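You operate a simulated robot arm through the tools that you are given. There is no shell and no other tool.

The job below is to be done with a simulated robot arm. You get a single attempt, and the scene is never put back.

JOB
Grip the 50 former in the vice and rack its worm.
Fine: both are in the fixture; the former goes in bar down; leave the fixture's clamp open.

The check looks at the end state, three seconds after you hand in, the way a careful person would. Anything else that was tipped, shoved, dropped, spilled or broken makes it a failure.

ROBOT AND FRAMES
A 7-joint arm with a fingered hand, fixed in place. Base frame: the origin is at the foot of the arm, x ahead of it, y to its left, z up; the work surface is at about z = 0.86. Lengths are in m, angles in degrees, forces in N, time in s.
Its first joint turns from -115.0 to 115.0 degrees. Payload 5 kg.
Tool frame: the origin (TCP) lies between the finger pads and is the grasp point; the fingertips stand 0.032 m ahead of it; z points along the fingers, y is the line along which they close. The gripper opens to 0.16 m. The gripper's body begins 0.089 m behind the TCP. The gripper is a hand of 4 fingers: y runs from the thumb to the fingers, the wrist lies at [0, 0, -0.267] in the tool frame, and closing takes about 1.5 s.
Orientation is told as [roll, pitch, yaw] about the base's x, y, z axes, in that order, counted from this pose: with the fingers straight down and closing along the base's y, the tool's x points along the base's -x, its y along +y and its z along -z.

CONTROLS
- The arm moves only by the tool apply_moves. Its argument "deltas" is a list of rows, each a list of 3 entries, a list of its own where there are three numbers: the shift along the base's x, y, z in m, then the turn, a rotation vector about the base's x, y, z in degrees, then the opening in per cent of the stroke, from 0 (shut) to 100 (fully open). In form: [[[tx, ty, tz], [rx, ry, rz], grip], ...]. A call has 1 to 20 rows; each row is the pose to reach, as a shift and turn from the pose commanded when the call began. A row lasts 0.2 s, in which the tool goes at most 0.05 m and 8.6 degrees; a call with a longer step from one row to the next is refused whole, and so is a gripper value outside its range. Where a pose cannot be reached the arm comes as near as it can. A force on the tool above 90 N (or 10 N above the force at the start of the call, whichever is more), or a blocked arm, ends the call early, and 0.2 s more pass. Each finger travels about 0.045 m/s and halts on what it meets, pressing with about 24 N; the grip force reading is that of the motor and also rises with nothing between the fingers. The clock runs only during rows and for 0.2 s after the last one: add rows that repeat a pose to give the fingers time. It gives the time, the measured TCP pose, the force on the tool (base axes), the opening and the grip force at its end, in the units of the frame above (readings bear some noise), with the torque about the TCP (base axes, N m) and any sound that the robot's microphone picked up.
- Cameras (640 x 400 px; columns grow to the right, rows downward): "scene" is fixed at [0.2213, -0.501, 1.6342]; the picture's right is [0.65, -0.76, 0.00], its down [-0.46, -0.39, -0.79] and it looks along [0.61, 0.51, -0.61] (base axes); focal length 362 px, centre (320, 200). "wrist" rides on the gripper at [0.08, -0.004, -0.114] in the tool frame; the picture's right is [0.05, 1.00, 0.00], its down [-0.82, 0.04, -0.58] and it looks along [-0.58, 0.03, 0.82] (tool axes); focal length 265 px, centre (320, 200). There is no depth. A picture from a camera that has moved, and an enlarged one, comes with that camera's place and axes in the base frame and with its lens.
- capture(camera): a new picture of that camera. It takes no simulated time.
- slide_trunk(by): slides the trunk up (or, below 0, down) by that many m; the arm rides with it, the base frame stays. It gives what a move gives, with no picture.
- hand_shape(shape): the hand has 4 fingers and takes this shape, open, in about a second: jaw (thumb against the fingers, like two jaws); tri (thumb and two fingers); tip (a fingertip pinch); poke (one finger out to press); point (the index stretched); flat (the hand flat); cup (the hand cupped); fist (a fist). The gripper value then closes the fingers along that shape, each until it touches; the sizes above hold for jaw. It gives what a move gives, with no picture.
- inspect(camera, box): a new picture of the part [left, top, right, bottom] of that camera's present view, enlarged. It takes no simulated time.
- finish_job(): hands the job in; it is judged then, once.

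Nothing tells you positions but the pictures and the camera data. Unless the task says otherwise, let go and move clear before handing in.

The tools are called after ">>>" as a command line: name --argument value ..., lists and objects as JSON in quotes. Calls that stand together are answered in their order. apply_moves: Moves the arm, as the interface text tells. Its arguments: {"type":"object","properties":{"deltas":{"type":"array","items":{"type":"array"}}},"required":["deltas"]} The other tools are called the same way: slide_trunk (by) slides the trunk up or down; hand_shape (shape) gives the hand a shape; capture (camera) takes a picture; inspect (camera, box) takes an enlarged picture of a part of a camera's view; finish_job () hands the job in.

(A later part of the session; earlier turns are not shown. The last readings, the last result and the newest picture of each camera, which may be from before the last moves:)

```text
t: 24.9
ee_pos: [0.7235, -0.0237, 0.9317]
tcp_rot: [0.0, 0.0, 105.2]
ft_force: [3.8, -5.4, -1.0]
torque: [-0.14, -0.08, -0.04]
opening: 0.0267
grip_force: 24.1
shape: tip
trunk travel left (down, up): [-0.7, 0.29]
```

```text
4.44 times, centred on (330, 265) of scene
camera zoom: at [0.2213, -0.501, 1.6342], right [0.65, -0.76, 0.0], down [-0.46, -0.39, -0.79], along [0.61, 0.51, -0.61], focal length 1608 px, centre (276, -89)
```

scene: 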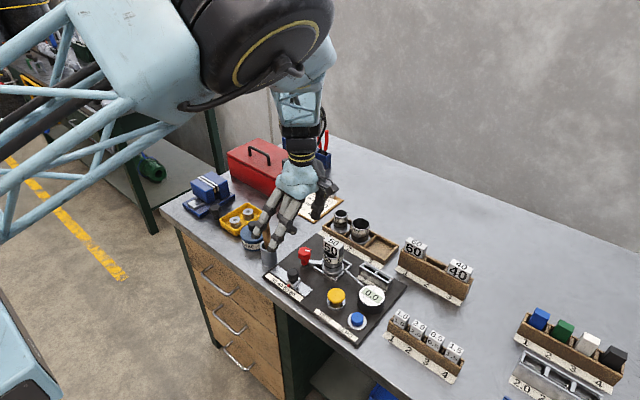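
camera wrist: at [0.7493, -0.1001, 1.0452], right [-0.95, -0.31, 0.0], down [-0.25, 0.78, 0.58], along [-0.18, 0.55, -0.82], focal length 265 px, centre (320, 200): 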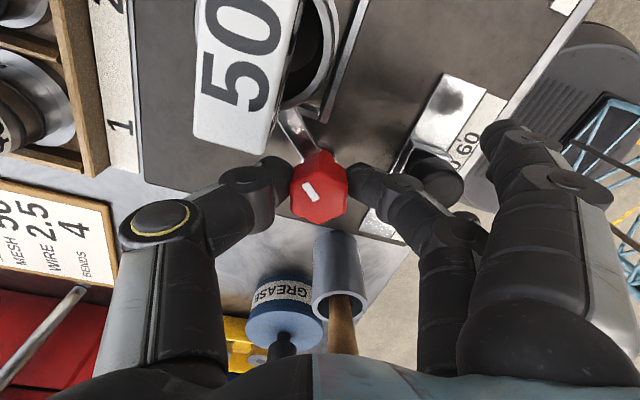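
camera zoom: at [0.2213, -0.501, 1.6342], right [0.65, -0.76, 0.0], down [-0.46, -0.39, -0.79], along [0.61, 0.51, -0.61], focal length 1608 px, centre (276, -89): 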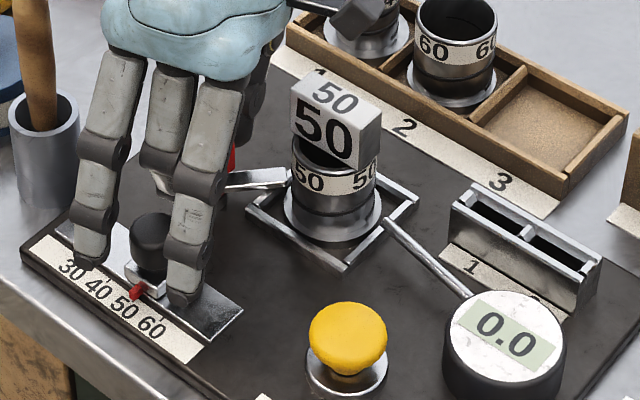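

The knob turns with the hand and the lever has started to swing away from the tube. I'll continue counter-clockwise.

>>> apply_moves --deltas '[[[0, 0, 0], [0, 0, 5], 10], [[0, 0, 0], [0, 0, 10], 10], [[0, 0, 0], [0, 0, 15], 10], [[0, 0, 0], [0, 0, 20], 10], [[0, 0, 0], [0, 0, 20], 10]]'

>>> capture --camera "wrist"

>>> inspect --camera "scene" --box '[260, 220, 400, 310]'

```text
t: 26.1
ee_pos: [0.7234, -0.0218, 0.9326]
tcp_rot: [-0.1, 0.1, 125.2]
ft_force: [14.8, -5.6, -0.9]
torque: [-0.04, -0.35, -0.04]
opening: 0.0263
grip_force: 24.0
shape: tip
trunk travel left (down, up): [-0.7, 0.29]
```

```text
taken
camera wrist: at [0.7742, -0.0871, 1.0454], right [-0.79, -0.62, 0.0], down [-0.5, 0.64, 0.58], along [-0.36, 0.45, -0.82], focal length 265 px, centre (320, 200)
```

wrist: 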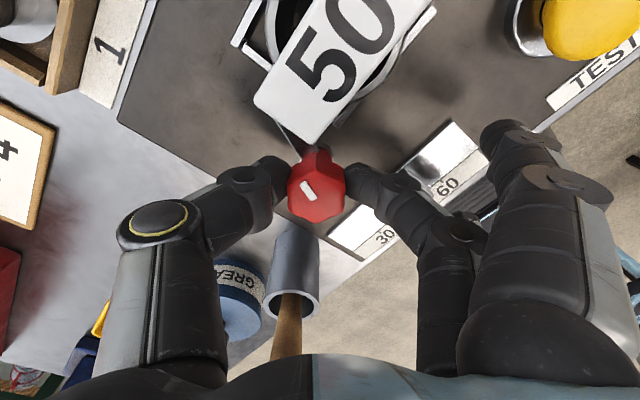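

```text
4.44 times, centred on (330, 265) of scene
camera zoom: at [0.2213, -0.501, 1.6342], right [0.65, -0.76, 0.0], down [-0.46, -0.39, -0.79], along [0.61, 0.51, -0.61], focal length 1608 px, centre (276, -89)
```

zoom: 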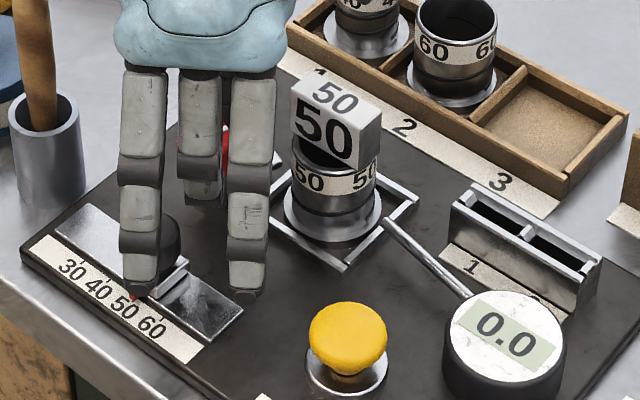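

The lever has swung about 35°. I'll release, rotate back and regrasp, checking first that the slider hasn't been disturbed.

>>> apply_moves --deltas '[[[0, 0, 0], [0, 0, 0], 20], [[0, 0, 0], [0, 0, 0], 30], [[0, 0, 0], [0, 0, 0], 33], [[0, 0, 0], [0, 0, 0], 33]]'

>>> apply_moves --deltas '[[[0, 0, 0.02], [0, 0, -3], 33], [[0, 0, 0.04], [0, 0, -10], 33], [[0, 0, 0.05], [0, 0, -18], 33], [[0, 0, 0.05], [0, 0, -26], 33], [[0, 0, 0.05], [0, 0, -34], 33], [[0, 0, 0.05], [0, 0, -35], 33]]'

>>> capture --camera "wrist"

>>> inspect --camera "scene" --box '[260, 220, 400, 310]'

```text
t: 27.1
ee_pos: [0.7225, -0.0233, 0.9323]
tcp_rot: [0.0, 0.0, 125.1]
ft_force: [0.5, -1.2, -0.3]
torque: [-0.01, 0.0, 0.0]
opening: 0.0523
grip_force: 0.0
shape: tip
trunk travel left (down, up): [-0.7, 0.29]
```

```text
t: 28.5
ee_pos: [0.7227, -0.0224, 0.9825]
tcp_rot: [0.0, 0.1, 90.0]
ft_force: [0.2, -0.2, 0.4]
torque: [0.02, -0.04, 0.0]
opening: 0.0525
grip_force: 0.0
shape: tip
trunk travel left (down, up): [-0.7, 0.29]
```

```text
taken
camera wrist: at [0.7276, -0.1037, 1.0952], right [-1.0, -0.05, 0.0], down [-0.04, 0.82, 0.58], along [-0.03, 0.58, -0.82], focal length 265 px, centre (320, 200)
```

wrist: 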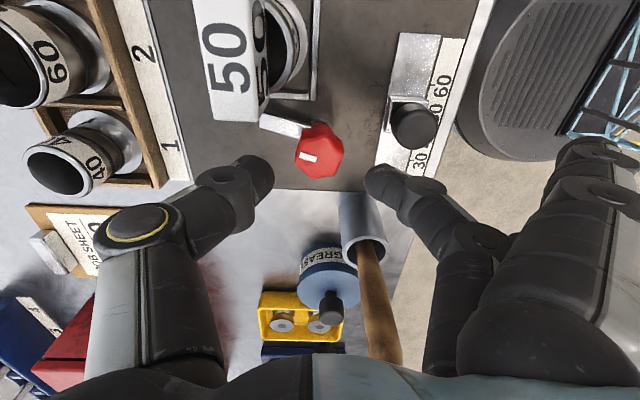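

```text
4.44 times, centred on (330, 265) of scene
camera zoom: at [0.2213, -0.501, 1.6342], right [0.65, -0.76, 0.0], down [-0.46, -0.39, -0.79], along [0.61, 0.51, -0.61], focal length 1608 px, centre (276, -89)
```

zoom: 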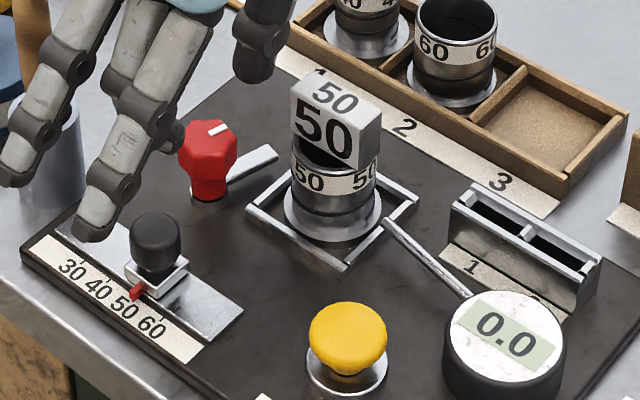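

The lever has clearly swung off the tube and the slider is untouched. I'll turn once more so the clamp is well open.

>>> apply_moves --deltas '[[[0, 0, -0.02], [0, 0, 0], 33], [[0, 0, -0.04], [0, 0, 0], 33], [[0, 0, -0.05], [0, 0, 0], 33], [[0, 0, -0.05], [0, 0, 0], 15], [[0, 0, -0.05], [0, 0, 0], 10], [[0, 0, -0.05], [0, 0, 0], 10], [[0, 0, -0.05], [0, 0, 0], 10]]'

>>> apply_moves --deltas '[[[0, 0, 0], [0, 0, 5], 10], [[0, 0, 0], [0, 0, 10], 10], [[0, 0, 0], [0, 0, 15], 10], [[0, 0, 0], [0, 0, 20], 10], [[0, 0, 0], [0, 0, 25], 10], [[0, 0, 0], [0, 0, 30], 10], [[0, 0, 0], [0, 0, 36], 10], [[0, 0, 0], [0, 0, 36], 10]]'

>>> apply_moves --deltas '[[[0, 0, 0], [0, 0, 0], 20], [[0, 0, 0], [0, 0, 0], 30], [[0, 0, 0], [0, 0, 0], 33], [[0, 0, 0.03], [0, 0, 0], 33], [[0, 0, 0.06], [0, 0, -8], 33], [[0, 0, 0.09], [0, 0, -16], 33], [[0, 0, 0.12], [0, 0, -24], 33], [[0, 0, 0.15], [0, 0, -32], 33], [[0, 0, 0.17], [0, 0, -36], 33]]'

>>> capture --camera "wrist"

>>> inspect --camera "scene" --box '[260, 220, 400, 310]'

```text
t: 30.1
ee_pos: [0.7223, -0.0239, 0.9332]
tcp_rot: [0.0, 0.0, 90.1]
ft_force: [0.5, -1.2, -3.3]
torque: [0.0, 0.04, 0.01]
opening: 0.0264
grip_force: 23.7
shape: tip
trunk travel left (down, up): [-0.7, 0.29]
```

```text
t: 31.9
ee_pos: [0.7226, -0.0242, 0.9325]
tcp_rot: [0.0, 0.1, 126.2]
ft_force: [12.3, -5.1, 0.7]
torque: [-0.05, -0.39, -0.08]
opening: 0.0264
grip_force: 24.2
shape: tip
trunk travel left (down, up): [-0.7, 0.29]
```

```text
t: 33.9
ee_pos: [0.7211, -0.0224, 1.1041]
tcp_rot: [0.0, 0.1, 90.1]
ft_force: [0.4, 0.4, 0.3]
torque: [0.0, 0.0, 0.01]
opening: 0.0524
grip_force: 0.1
shape: tip
trunk travel left (down, up): [-0.7, 0.29]
```

```text
taken
camera wrist: at [0.7257, -0.1036, 1.2163], right [-1.0, -0.05, 0.0], down [-0.04, 0.82, 0.58], along [-0.03, 0.58, -0.82], focal length 265 px, centre (320, 200)
```

wrist: 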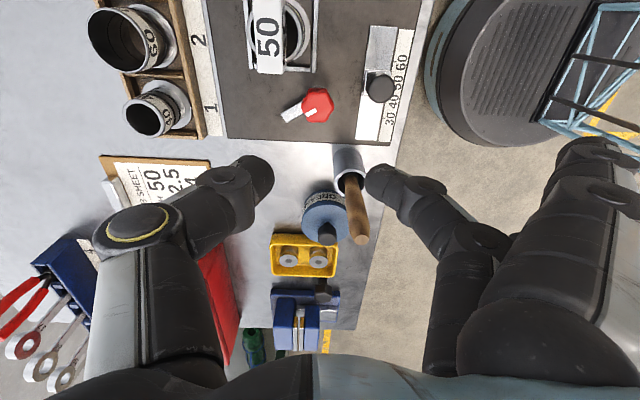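

```text
4.44 times, centred on (330, 265) of scene
camera zoom: at [0.2213, -0.501, 1.6342], right [0.65, -0.76, 0.0], down [-0.46, -0.39, -0.79], along [0.61, 0.51, -0.61], focal length 1608 px, centre (276, -89)
```

zoom: 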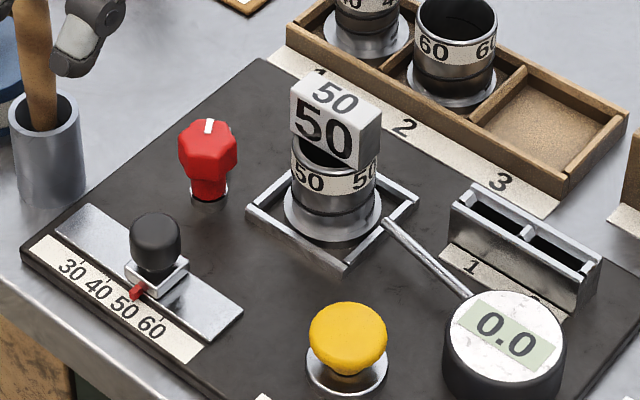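

The clamp lever now points well away from the tube, so the clamp is open. Next I'll rotate to yaw 0 and line up above the former's head to pinch its ends (along y).

>>> apply_moves --deltas '[[[0.005, -0.01, 0.0], [0, 0, -8], 40], [[0.01, -0.02, 0.0], [0, 0, -16], 45], [[0.015, -0.03, 0.0], [0, 0, -24], 50], [[0.02, -0.04, 0.0], [0, 0, -32], 55], [[0.025, -0.05, 0.0], [0, 0, -40], 55], [[0.03, -0.06, 0.0], [0, 0, -48], 55], [[0.035, -0.063, 0.0], [0, 0, -56], 55], [[0.04, -0.063, 0.0], [0, 0, -64], 55], [[0.044, -0.063, 0.0], [0, 0, -72], 55], [[0.044, -0.063, 0.0], [0, 0, -80], 55], [[0.044, -0.063, 0.0], [0, 0, -88], 55], [[0.044, -0.063, -0.03], [0, 0, -90], 55], [[0.044, -0.063, -0.03], [0, 0, -90], 55]]'

>>> capture --camera "wrist"

>>> inspect --camera "wrist" --box '[250, 60, 410, 240]'

>>> capture --camera "scene"

```text
t: 36.7
ee_pos: [0.7658, -0.0854, 1.0726]
tcp_rot: [0.0, 0.1, 0.1]
ft_force: [0.3, 0.3, 0.2]
torque: [0.01, -0.01, 0.01]
opening: 0.0874
grip_force: 0.0
shape: tip
trunk travel left (down, up): [-0.7, 0.29]
```

```text
taken
camera wrist: at [0.6869, -0.091, 1.1861], right [-0.05, 1.0, 0.0], down [0.82, 0.04, 0.58], along [0.58, 0.03, -0.82], focal length 265 px, centre (320, 200)
```

wrist: 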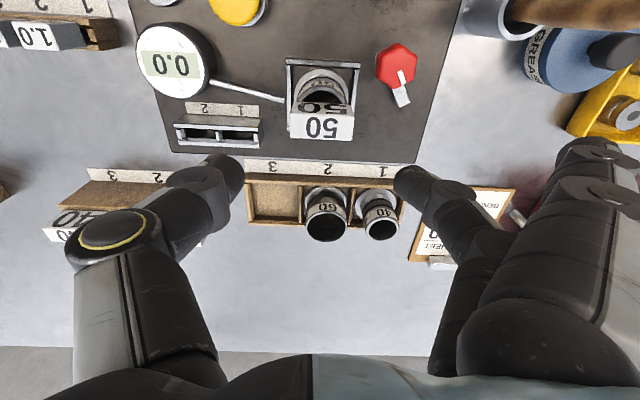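

```text
2.22 times, centred on (330, 150) of wrist
camera zoom: at [0.6869, -0.091, 1.1861], right [-0.05, 1.0, 0.0], down [0.82, 0.04, 0.58], along [0.58, 0.03, -0.82], focal length 590 px, centre (298, 311)
```

zoom: 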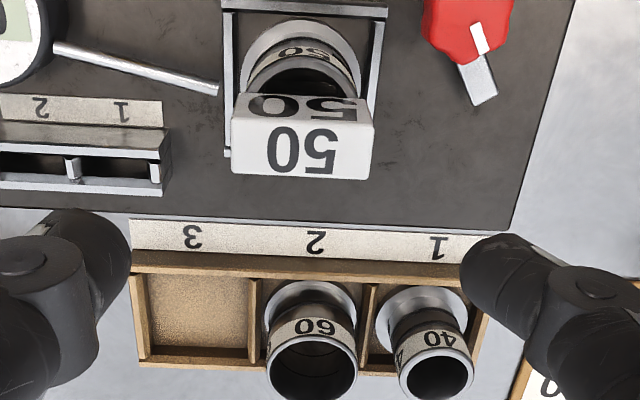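

```text
taken
```

scene: 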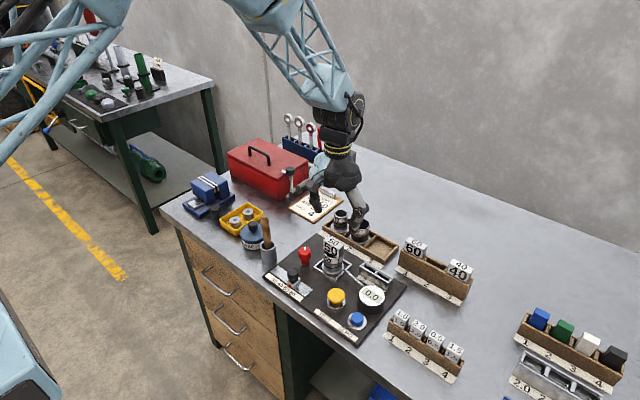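

The head centre checks out at (0.766, -0.085), directly under the hand. I'll descend so the fingertips stay just above the head's lower edge, then pinch.

>>> apply_moves --deltas '[[[0, 0, -0.03], [0, 0, 0], 55], [[0, 0, -0.06], [0, 0, 0], 52], [[0, 0, -0.085], [0, 0, 0], 50], [[0, 0, -0.102], [0, 0, 0], 48], [[0, 0, -0.102], [0, 0, 0], 48]]'

>>> capture --camera "wrist"

>>> inspect --camera "scene" --box '[260, 200, 400, 310]'

```text
t: 37.9
ee_pos: [0.7667, -0.0854, 0.9715]
tcp_rot: [0.0, -0.1, 0.2]
ft_force: [-0.1, 0.6, 0.4]
torque: [-0.01, 0.0, 0.0]
opening: 0.0775
grip_force: 0.1
shape: tip
trunk travel left (down, up): [-0.7, 0.29]
```

```text
taken
camera wrist: at [0.6869, -0.0915, 1.0846], right [-0.05, 1.0, 0.0], down [0.82, 0.04, 0.58], along [0.58, 0.03, -0.82], focal length 265 px, centre (320, 200)
```

wrist: 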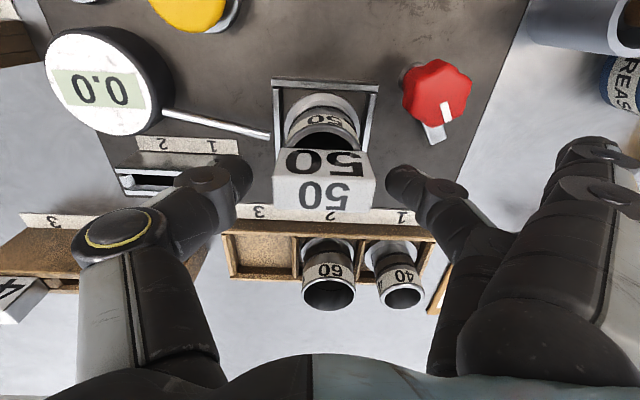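

```text
3.64 times, centred on (330, 255) of scene
camera zoom: at [0.2213, -0.501, 1.6342], right [0.65, -0.76, 0.0], down [-0.46, -0.39, -0.79], along [0.61, 0.51, -0.61], focal length 1315 px, centre (284, 0)
```

zoom: 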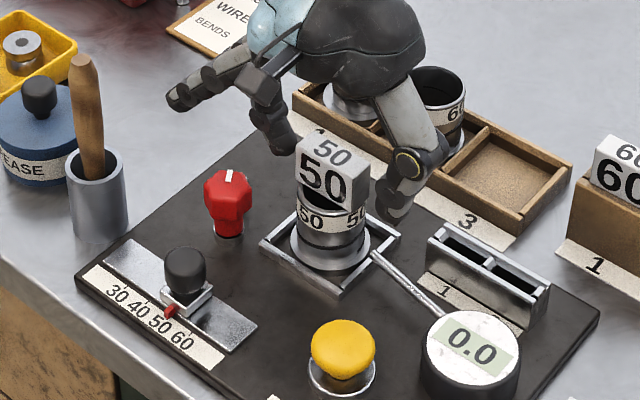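

>>> apply_moves --deltas '[[[0, 0, 0], [0, 0, 0], 30], [[0, 0, 0], [0, 0, 0], 20], [[0, 0, 0], [0, 0, 0], 20], [[0, 0, 0], [0, 0, 0], 20], [[0, 0, 0], [0, 0, 0], 20]]'

>>> apply_moves --deltas '[[[0, 0, 0.01], [0, 0, 0], 20], [[0, 0, 0.02], [0, 0, 0], 20], [[0, 0, 0.03], [0, 0, 0], 20], [[0, 0, 0.03], [0, 0, 0], 20]]'

>>> capture --camera "wrist"

>>> inspect --camera "scene" --box '[260, 200, 400, 310]'

```text
t: 39.1
ee_pos: [0.766, -0.0869, 0.971]
tcp_rot: [-0.1, 0.1, 0.3]
ft_force: [-0.5, 0.1, 0.0]
torque: [-0.04, 0.0, -0.02]
opening: 0.0471
grip_force: 23.7
shape: tip
trunk travel left (down, up): [-0.7, 0.29]
```

```text
t: 40.1
ee_pos: [0.7674, -0.0847, 1.0006]
tcp_rot: [0.1, 0.1, 0.1]
ft_force: [0.0, -0.3, -2.3]
torque: [-0.04, -0.02, 0.0]
opening: 0.0473
grip_force: 23.8
shape: tip
trunk travel left (down, up): [-0.7, 0.29]
```

```text
taken
camera wrist: at [0.6875, -0.0905, 1.1139], right [-0.05, 1.0, 0.0], down [0.82, 0.04, 0.58], along [0.58, 0.03, -0.82], focal length 265 px, centre (320, 200)
```

wrist: 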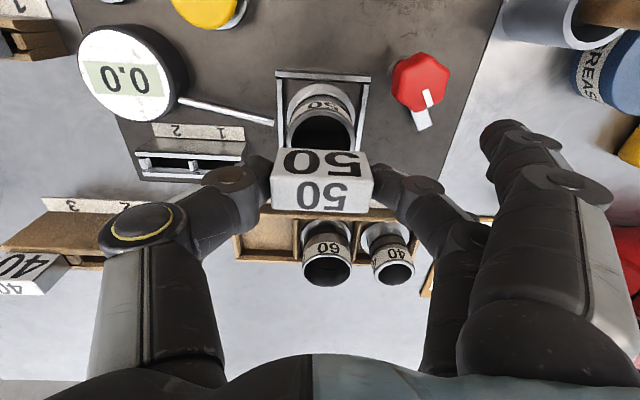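

```text
3.64 times, centred on (330, 255) of scene
camera zoom: at [0.2213, -0.501, 1.6342], right [0.65, -0.76, 0.0], down [-0.46, -0.39, -0.79], along [0.61, 0.51, -0.61], focal length 1315 px, centre (284, 0)
```

zoom: 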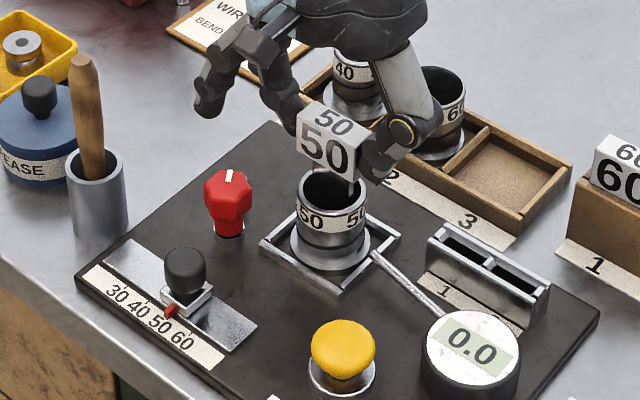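

The former has lifted cleanly and a metal bar hangs from it. I'll lift it clear and look at the bar.

>>> apply_moves --deltas '[[[0, 0, 0.03], [0, 0, 0], 20], [[0, 0, 0.06], [0, 0, 0], 20], [[0, 0, 0.09], [0, 0, 0], 20], [[0, 0, 0.12], [0, 0, 0], 20], [[0, 0, 0.15], [0, 0, 0], 20], [[0, 0, 0.15], [0, 0, 0], 20]]'

>>> capture --camera "wrist"

>>> inspect --camera "scene" --box '[260, 150, 400, 280]'

```text
t: 41.5
ee_pos: [0.7675, -0.0851, 1.1503]
tcp_rot: [0.0, 0.1, 0.1]
ft_force: [0.3, 0.1, -2.2]
torque: [0.03, 0.01, -0.07]
opening: 0.0471
grip_force: 24.0
shape: tip
trunk travel left (down, up): [-0.7, 0.29]
```

```text
taken
camera wrist: at [0.6882, -0.0907, 1.263], right [-0.05, 1.0, 0.0], down [0.82, 0.04, 0.58], along [0.58, 0.03, -0.82], focal length 265 px, centre (320, 200)
```

wrist: 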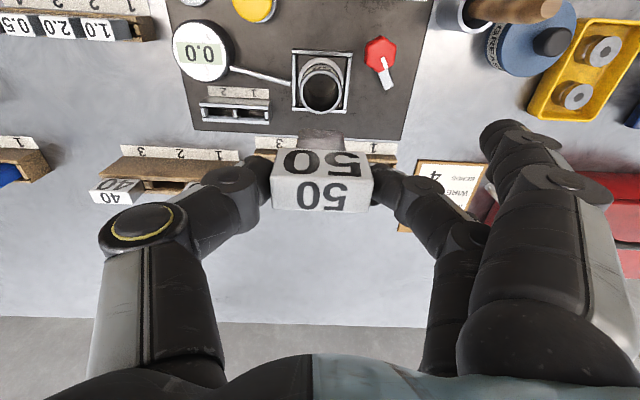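

```text
3.08 times, centred on (330, 215) of scene
camera zoom: at [0.2213, -0.501, 1.6342], right [0.65, -0.76, 0.0], down [-0.46, -0.39, -0.79], along [0.61, 0.51, -0.61], focal length 1113 px, centre (289, 154)
```

zoom: 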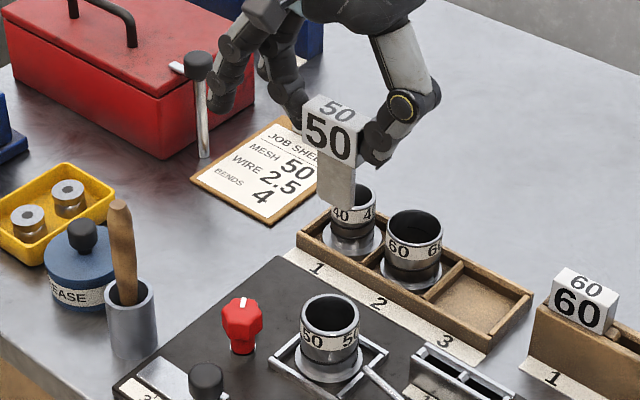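

>>> inspect --camera "scene" --box '[310, 170, 370, 225]'

>>> inspect --camera "wrist" --box '[260, 110, 390, 220]'

>>> inspect --camera "scene" --box '[180, 160, 250, 225]'

```text
7.27 times, centred on (340, 198) of scene
camera zoom: at [0.2213, -0.501, 1.6342], right [0.65, -0.76, 0.0], down [-0.46, -0.39, -0.79], along [0.61, 0.51, -0.61], focal length 2631 px, centre (174, 218)
```

zoom: 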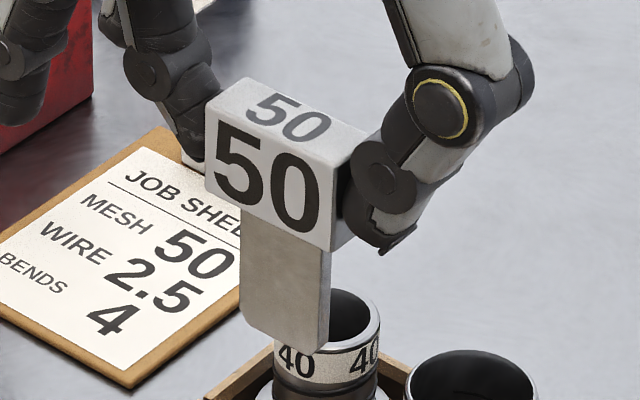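

```text
3.64 times, centred on (325, 165) of wrist
camera zoom: at [0.6882, -0.0907, 1.263], right [-0.05, 1.0, 0.0], down [0.82, 0.04, 0.58], along [0.58, 0.03, -0.82], focal length 965 px, centre (302, 327)
```

zoom: 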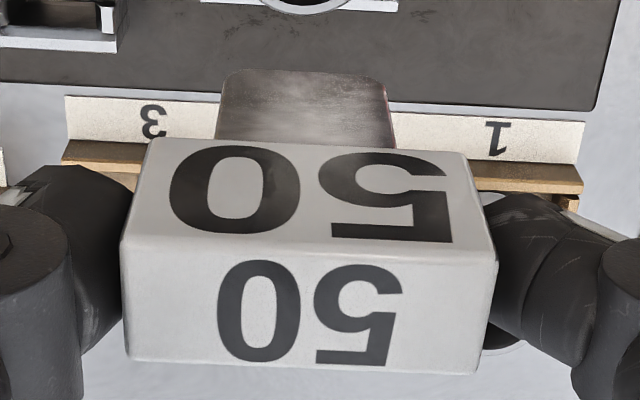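

```text
6.15 times, centred on (215, 192) of scene
camera zoom: at [0.2213, -0.501, 1.6342], right [0.65, -0.76, 0.0], down [-0.46, -0.39, -0.79], along [0.61, 0.51, -0.61], focal length 2226 px, centre (966, 246)
```

zoom: 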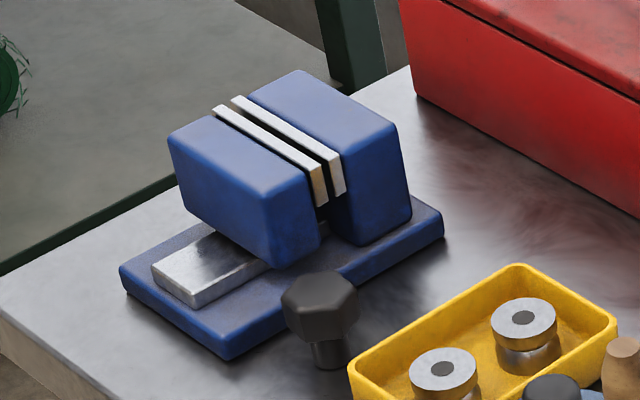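

The bar is flat, about 26 mm wide, 6 mm thick and 45 mm long, in the y–z plane like the jaws. I'll carry it high to above the vice.

>>> apply_moves --deltas '[[[0, 0.03, 0], [0, 0, 0], 20], [[-0.002, 0.07, 0], [0, 0, 0], 20], [[-0.004, 0.11, 0], [0, 0, 0], 20], [[-0.006, 0.15, 0], [0, 0, 0], 20], [[-0.008, 0.19, 0], [0, 0, 0], 20], [[-0.01, 0.23, 0], [0, 0, 0], 20], [[-0.012, 0.27, 0], [0, 0, 0], 20], [[-0.014, 0.31, 0], [0, 0, 0], 20], [[-0.016, 0.35, 0], [0, 0, 0], 20], [[-0.018, 0.39, 0], [0, 0, 0], 20], [[-0.02, 0.43, 0], [0, 0, 0], 20], [[-0.022, 0.47, 0], [0, 0, 0], 20], [[-0.023, 0.505, 0], [0, 0, 0], 20], [[-0.023, 0.52, -0.02], [0, 0, 0], 20], [[-0.023, 0.52, -0.04], [0, 0, 0], 20], [[-0.023, 0.52, -0.04], [0, 0, 0], 20]]'

>>> capture --camera "wrist"

>>> inspect --camera "wrist" --box '[230, 60, 410, 220]'

>>> capture --camera "scene"

```text
t: 44.9
ee_pos: [0.7423, 0.4355, 1.1124]
tcp_rot: [0.0, 0.0, 0.2]
ft_force: [0.7, -0.6, -2.2]
torque: [-0.01, 0.05, -0.01]
opening: 0.0472
grip_force: 23.7
shape: tip
trunk travel left (down, up): [-0.7, 0.29]
```

```text
taken
camera wrist: at [0.6635, 0.4302, 1.224], right [-0.05, 1.0, 0.0], down [0.82, 0.04, 0.58], along [0.58, 0.03, -0.82], focal length 265 px, centre (320, 200)
```

wrist: 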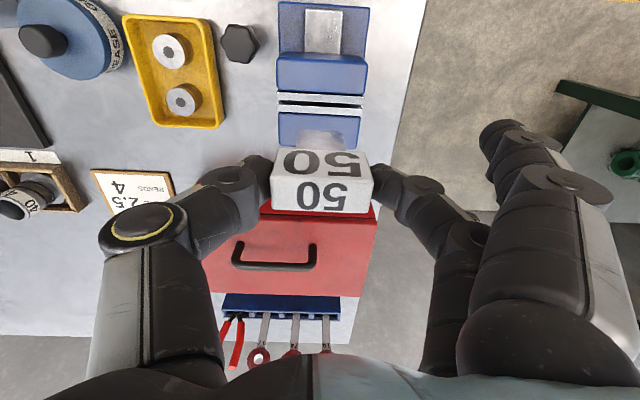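

```text
2.50 times, centred on (320, 140) of wrist
camera zoom: at [0.6635, 0.4302, 1.224], right [-0.05, 1.0, 0.0], down [0.82, 0.04, 0.58], along [0.58, 0.03, -0.82], focal length 664 px, centre (320, 350)
```

zoom: 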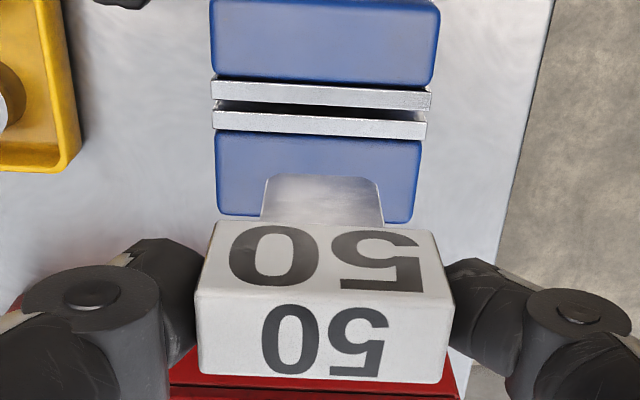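

```text
taken
```

scene: 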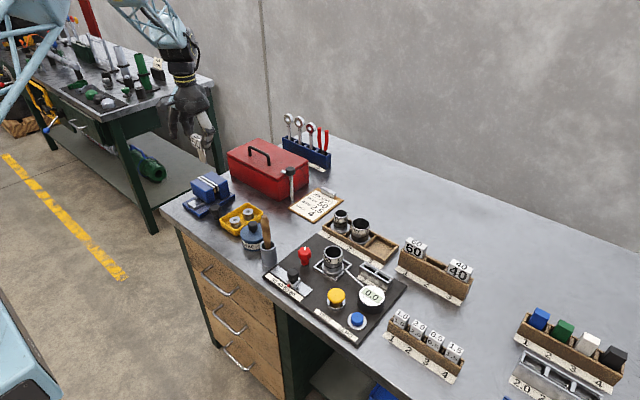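

>>> inspect --camera "wrist" --box '[270, 80, 370, 150]'

>>> inspect --camera "scene" --box '[185, 120, 245, 225]'

```text
5.71 times, centred on (320, 115) of wrist
camera zoom: at [0.6635, 0.4302, 1.224], right [-0.05, 1.0, 0.0], down [0.82, 0.04, 0.58], along [0.58, 0.03, -0.82], focal length 1517 px, centre (320, 686)
```

zoom: 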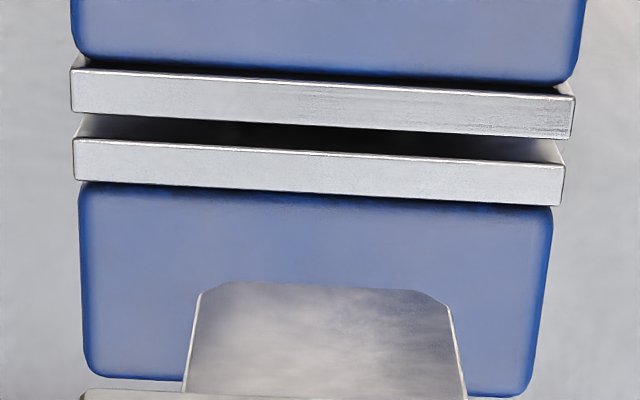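

```text
3.81 times, centred on (215, 172) of scene
camera zoom: at [0.2213, -0.501, 1.6342], right [0.65, -0.76, 0.0], down [-0.46, -0.39, -0.79], along [0.61, 0.51, -0.61], focal length 1378 px, centre (720, 305)
```

zoom: 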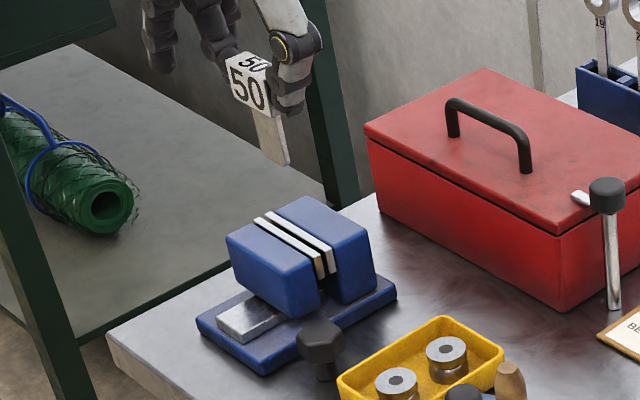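

>>> inspect --camera "scene" --box '[190, 130, 225, 165]'

>>> inspect --camera "scene" --box '[190, 170, 230, 205]'

```text
11.43 times, centred on (208, 148) of scene
camera zoom: at [0.2213, -0.501, 1.6342], right [0.65, -0.76, 0.0], down [-0.46, -0.39, -0.79], along [0.61, 0.51, -0.61], focal length 4134 px, centre (1606, 800)
```

zoom: 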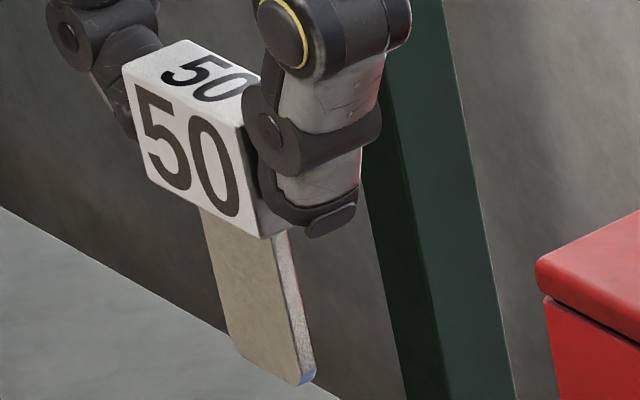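

```text
11.43 times, centred on (210, 188) of scene
camera zoom: at [0.2213, -0.501, 1.6342], right [0.65, -0.76, 0.0], down [-0.46, -0.39, -0.79], along [0.61, 0.51, -0.61], focal length 4134 px, centre (1577, 343)
```

zoom: 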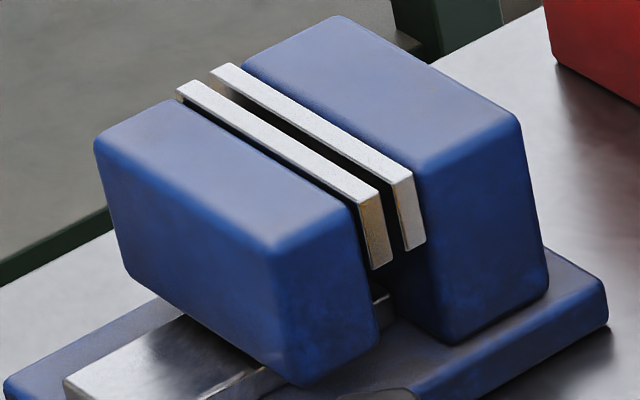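

The jaw gap measures only about 5–6 mm, close to the bar's thickness. I'll turn the former edge-on to the scene camera to measure the bar properly.

>>> apply_moves --deltas '[[[-0.02, 0, 0.02], [0, 0, -8], 20], [[-0.04, 0, 0.03], [0, 0, -16], 20], [[-0.05, 0, 0.03], [0, 0, -24], 20], [[-0.05, 0, 0.03], [0, 0, -32], 20], [[-0.05, 0, 0.03], [0, 0, -36], 20], [[-0.05, 0, 0.03], [0, 0, -36], 20]]'

>>> capture --camera "scene"

>>> inspect --camera "scene" --box '[170, 120, 215, 165]'

```text
t: 46.3
ee_pos: [0.6928, 0.4362, 1.1407]
tcp_rot: [0.1, 0.0, -35.9]
ft_force: [-0.4, 1.3, -1.5]
torque: [-0.01, 0.04, 0.06]
opening: 0.0475
grip_force: 23.7
shape: tip
trunk travel left (down, up): [-0.7, 0.29]
```

```text
taken
```

scene: 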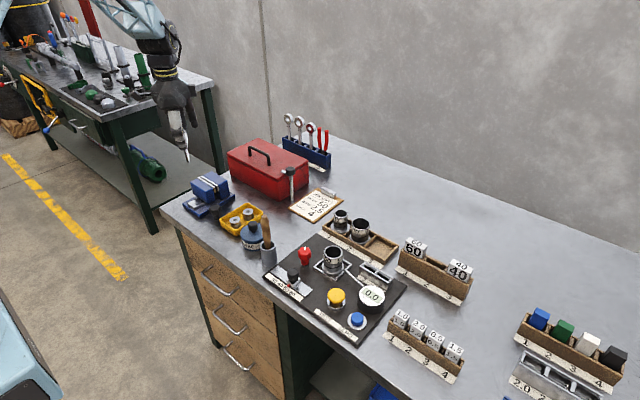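

```text
8.89 times, centred on (192, 142) of scene
camera zoom: at [0.2213, -0.501, 1.6342], right [0.65, -0.76, 0.0], down [-0.46, -0.39, -0.79], along [0.61, 0.51, -0.61], focal length 3215 px, centre (1453, 711)
```

zoom: 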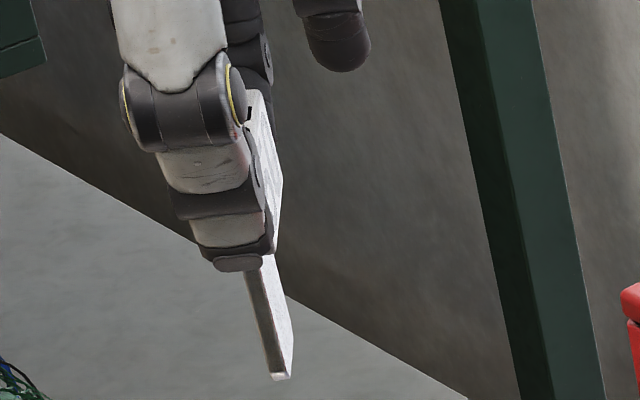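

>>> inspect --camera "scene" --box '[180, 152, 200, 166]'

```text
16.00 times, centred on (190, 159) of scene
camera zoom: at [0.2213, -0.501, 1.6342], right [0.65, -0.76, 0.0], down [-0.46, -0.39, -0.79], along [0.61, 0.51, -0.61], focal length 5788 px, centre (2400, 856)
```

zoom: 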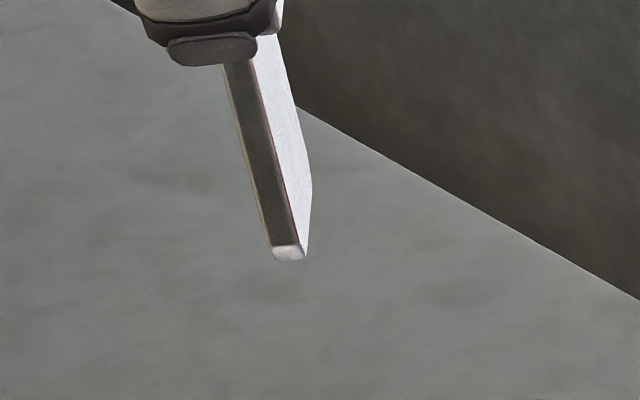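

The bar looks about 5 mm thick. I'll return over the vice and measure the gap at high zoom.

>>> apply_moves --deltas '[[[0, 0, 0], [0, 0, 8], 20], [[0, 0, 0], [0, 0, 16], 20], [[0.01, 0, 0], [0, 0, 24], 20], [[0.03, 0, 0], [0, 0, 32], 20], [[0.05, 0, -0.02], [0, 0, 36], 20], [[0.05, 0, -0.05], [0, 0, 36], 20], [[0.05, 0, -0.05], [0, 0, 36], 20]]'

>>> inspect --camera "wrist" --box '[275, 90, 375, 150]'

>>> inspect --camera "wrist" --box '[275, 100, 299, 115]'

>>> inspect --camera "wrist" --box '[345, 102, 369, 117]'

>>> inspect --camera "scene" --box '[210, 183, 222, 191]'

```text
t: 47.9
ee_pos: [0.7422, 0.4339, 1.0914]
tcp_rot: [0.0, 0.2, 0.2]
ft_force: [-0.4, 0.5, -2.4]
torque: [0.02, -0.02, 0.01]
opening: 0.0472
grip_force: 24.2
shape: tip
trunk travel left (down, up): [-0.7, 0.29]
```

```text
6.40 times, centred on (325, 120) of wrist
camera zoom: at [0.6635, 0.4288, 1.2044], right [-0.06, 1.0, 0.0], down [0.82, 0.04, 0.58], along [0.58, 0.03, -0.82], focal length 1699 px, centre (288, 712)
```

zoom: 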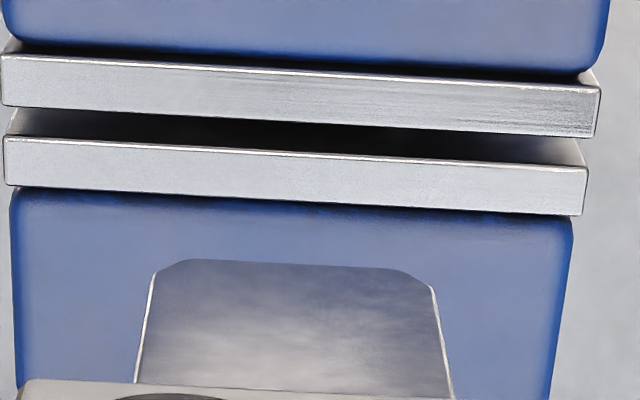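

```text
16.00 times, centred on (287, 108) of wrist
camera zoom: at [0.6635, 0.4288, 1.2044], right [-0.06, 1.0, 0.0], down [0.82, 0.04, 0.58], along [0.58, 0.03, -0.82], focal length 4246 px, centre (848, 1680)
```

zoom: 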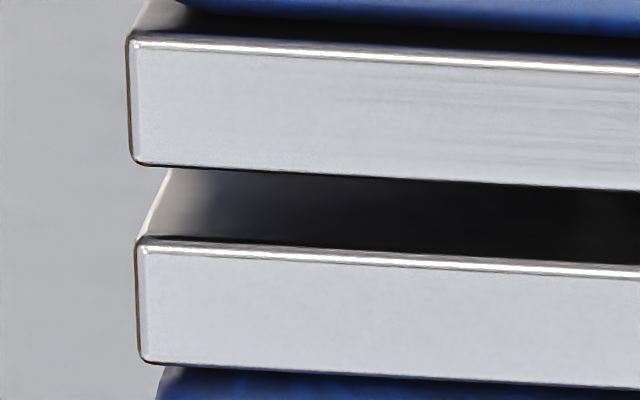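

```text
16.00 times, centred on (357, 110) of wrist
camera zoom: at [0.6635, 0.4288, 1.2044], right [-0.06, 1.0, 0.0], down [0.82, 0.04, 0.58], along [0.58, 0.03, -0.82], focal length 4246 px, centre (-272, 1648)
```

zoom: 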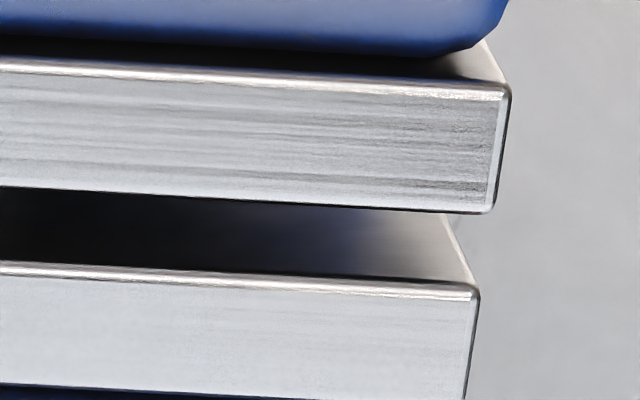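

```text
16.00 times, centred on (216, 187) of scene
camera zoom: at [0.2213, -0.501, 1.6342], right [0.65, -0.76, 0.0], down [-0.46, -0.39, -0.79], along [0.61, 0.51, -0.61], focal length 5788 px, centre (1984, 408)
```

zoom: 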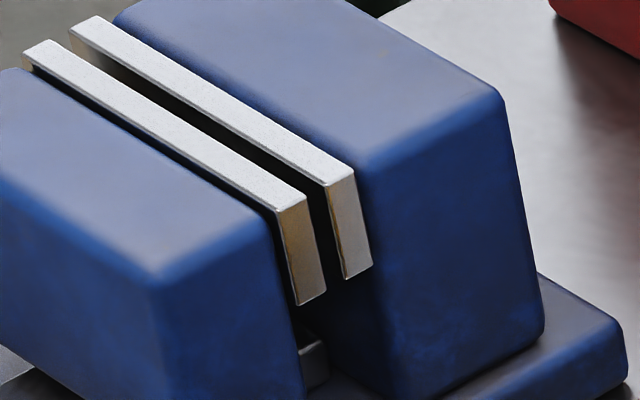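

The jaw gap measures about 4.5 mm against a bar of about 5 mm, so the vice looks closed and must be opened first. I'll put the former back in the tube, where it stood safely, while I work the vice knob.

>>> apply_moves --deltas '[[[0, 0, 0.03], [0, 0, 0], 20], [[0, -0.02, 0.06], [0, 0, 0], 20], [[0, -0.06, 0.06], [0, 0, 0], 20], [[0.002, -0.1, 0.06], [0, 0, 0], 20], [[0.004, -0.14, 0.06], [0, 0, 0], 20], [[0.006, -0.18, 0.06], [0, 0, 0], 20], [[0.008, -0.22, 0.06], [0, 0, 0], 20], [[0.01, -0.26, 0.06], [0, 0, 0], 20], [[0.012, -0.3, 0.06], [0, 0, 0], 20], [[0.014, -0.34, 0.06], [0, 0, 0], 20], [[0.016, -0.38, 0.06], [0, 0, 0], 20], [[0.018, -0.42, 0.06], [0, 0, 0], 20], [[0.02, -0.46, 0.06], [0, 0, 0], 20], [[0.022, -0.495, 0.06], [0, 0, 0], 20], [[0.023, -0.52, 0.06], [0, 0, 0], 20], [[0.023, -0.52, 0.03], [0, 0, 0], 20], [[0.023, -0.52, 0.0], [0, 0, 0], 20], [[0.023, -0.52, -0.02], [0, 0, 0], 20], [[0.023, -0.52, -0.02], [0, 0, 0], 20]]'

>>> capture --camera "wrist"

>>> inspect --camera "scene" --box '[290, 190, 390, 290]'

```text
t: 51.9
ee_pos: [0.7658, -0.0858, 1.0724]
tcp_rot: [0.0, 0.0, 0.2]
ft_force: [0.6, 0.2, -1.7]
torque: [-0.04, 0.0, -0.02]
opening: 0.0474
grip_force: 24.1
shape: tip
trunk travel left (down, up): [-0.7, 0.29]
```

```text
taken
camera wrist: at [0.6867, -0.0907, 1.185], right [-0.05, 1.0, 0.0], down [0.82, 0.04, 0.58], along [0.58, 0.03, -0.82], focal length 265 px, centre (320, 200)
```

wrist: 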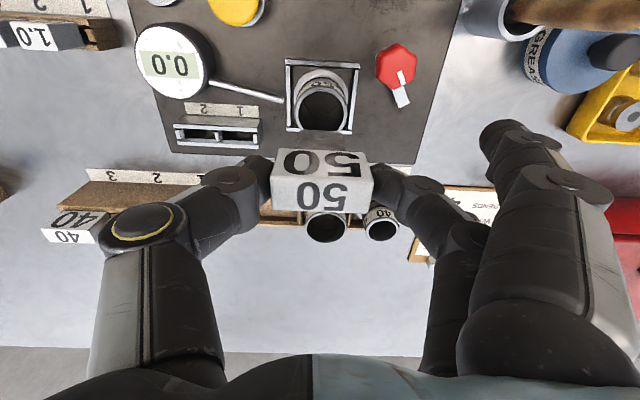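

```text
4.00 times, centred on (340, 240) of scene
camera zoom: at [0.2213, -0.501, 1.6342], right [0.65, -0.76, 0.0], down [-0.46, -0.39, -0.79], along [0.61, 0.51, -0.61], focal length 1447 px, centre (240, 40)
```

zoom: 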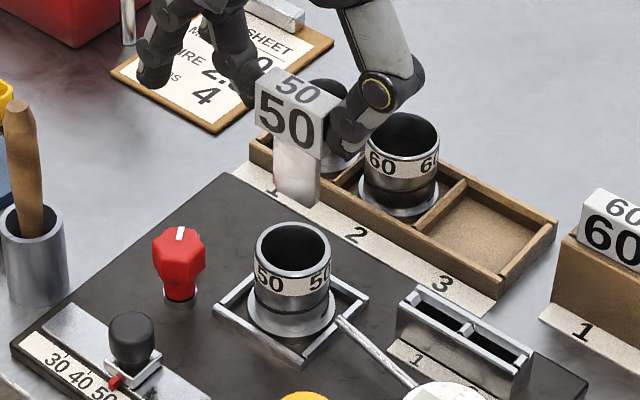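

>>> apply_moves --deltas '[[[0, 0, -0.03], [0, 0, 0], 20], [[0, 0, -0.06], [0, 0, 0], 20], [[0, 0, -0.08], [0, 0, 0], 20], [[0, 0, -0.092], [0, 0, 0], 20], [[0, 0, -0.0993], [0, 0, 0], 20], [[0, 0, -0.0993], [0, 0, 0], 20]]'

>>> inspect --camera "scene" --box '[290, 210, 390, 290]'

```text
t: 53.3
ee_pos: [0.767, -0.0842, 0.972]
tcp_rot: [0.0, 0.0, 0.2]
ft_force: [0.5, -1.0, -1.8]
torque: [0.0, -0.04, -0.03]
opening: 0.0475
grip_force: 24.4
shape: tip
trunk travel left (down, up): [-0.7, 0.29]
```

```text
5.00 times, centred on (340, 250) of scene
camera zoom: at [0.2213, -0.501, 1.6342], right [0.65, -0.76, 0.0], down [-0.46, -0.39, -0.79], along [0.61, 0.51, -0.61], focal length 1809 px, centre (220, -50)
```

zoom: 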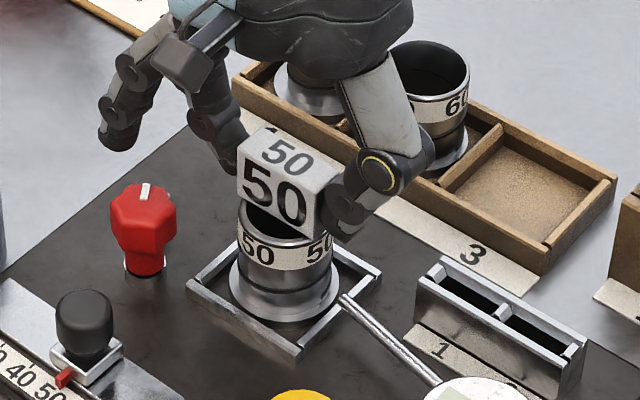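

>>> apply_moves --deltas '[[[0, 0, -0.001], [0, 0, 0], 22], [[0, 0, -0.001], [0, 0, 0], 30], [[0, 0, -0.001], [0, 0, 0], 40], [[0, 0, -0.001], [0, 0, 0], 50], [[0, 0, -0.001], [0, 0, 0], 50]]'

>>> inspect --camera "scene" --box '[290, 210, 390, 290]'

>>> capture --camera "wrist"

```text
t: 54.5
ee_pos: [0.7668, -0.0843, 0.9722]
tcp_rot: [0.0, 0.2, 0.2]
ft_force: [-0.5, -0.1, 0.8]
torque: [0.0, -0.01, 0.07]
opening: 0.0792
grip_force: 0.0
shape: tip
trunk travel left (down, up): [-0.7, 0.29]
```

```text
5.00 times, centred on (340, 250) of scene
camera zoom: at [0.2213, -0.501, 1.6342], right [0.65, -0.76, 0.0], down [-0.46, -0.39, -0.79], along [0.61, 0.51, -0.61], focal length 1809 px, centre (220, -50)
```

zoom: 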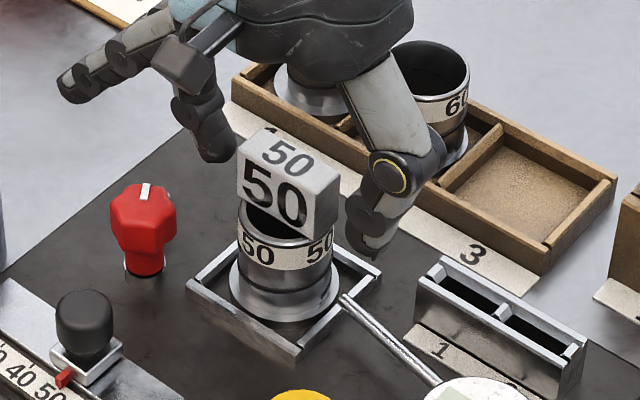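

```text
taken
camera wrist: at [0.6876, -0.0901, 1.084], right [-0.05, 1.0, 0.0], down [0.82, 0.04, 0.58], along [0.58, 0.03, -0.82], focal length 265 px, centre (320, 200)
```

wrist: 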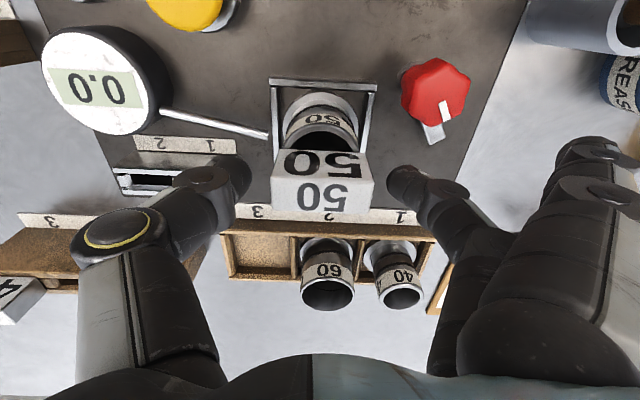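

The former stands in the tube again. Now I'll go to the vice knob at about (0.693, 0.346) with the hand yawed so the splayed fingers stay clear.

>>> apply_moves --deltas '[[[0, 0, 0.04], [0, 0, 0], 50], [[0, 0, 0.08], [0, 0, 0], 45], [[0, 0, 0.12], [0, 0, 0], 40], [[-0.01, 0.04, 0.15], [0, 0, 4], 38], [[-0.02, 0.08, 0.15], [0, 0, 10], 35], [[-0.03, 0.12, 0.15], [0, 0, 16], 35], [[-0.035, 0.16, 0.15], [0, 0, 22], 35], [[-0.04, 0.2, 0.15], [0, 0, 28], 35], [[-0.05, 0.24, 0.15], [0, 0, 34], 35], [[-0.055, 0.28, 0.15], [0, 0, 40], 35], [[-0.06, 0.32, 0.15], [0, 0, 46], 35], [[-0.065, 0.36, 0.15], [0, 0, 52], 35], [[-0.07, 0.4, 0.15], [0, 0, 58], 35], [[-0.0735, 0.43, 0.15], [0, 0, 64], 35], [[-0.0735, 0.43, 0.13], [0, 0, 70], 35], [[-0.0735, 0.43, 0.11], [0, 0, 75], 35], [[-0.0735, 0.43, 0.11], [0, 0, 75], 35]]'

>>> capture --camera "wrist"

>>> capture --camera "scene"

>>> inspect --camera "wrist" --box '[240, 50, 400, 170]'

```text
refused: row 4 steps farther than a row can; nothing moved
```

```text
taken
camera wrist: at [0.6876, -0.0901, 1.084], right [-0.05, 1.0, 0.0], down [0.82, 0.04, 0.58], along [0.58, 0.03, -0.82], focal length 265 px, centre (320, 200)
```

wrist: 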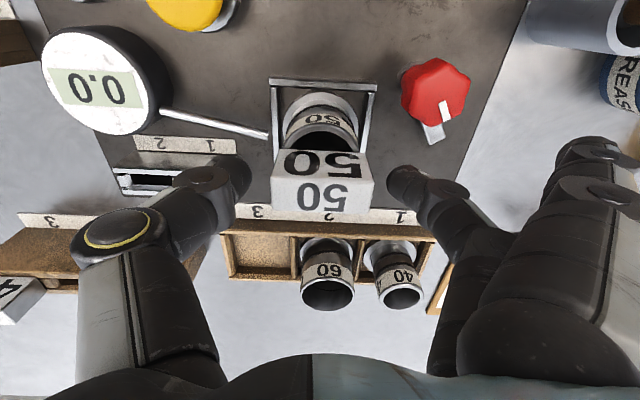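

```text
taken
```

scene: 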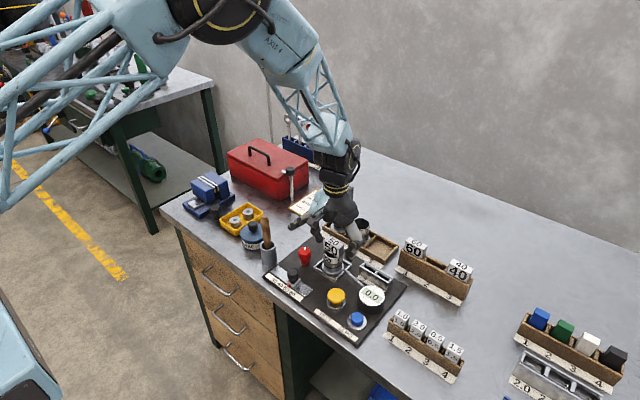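

```text
3.33 times, centred on (320, 110) of wrist
camera zoom: at [0.6876, -0.0901, 1.084], right [-0.05, 1.0, 0.0], down [0.82, 0.04, 0.58], along [0.58, 0.03, -0.82], focal length 885 px, centre (320, 500)
```

zoom: 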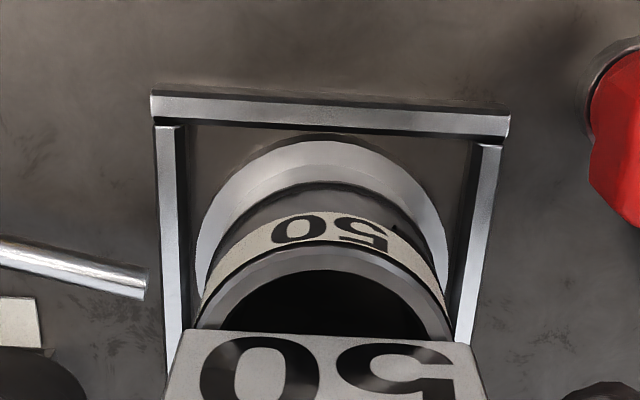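

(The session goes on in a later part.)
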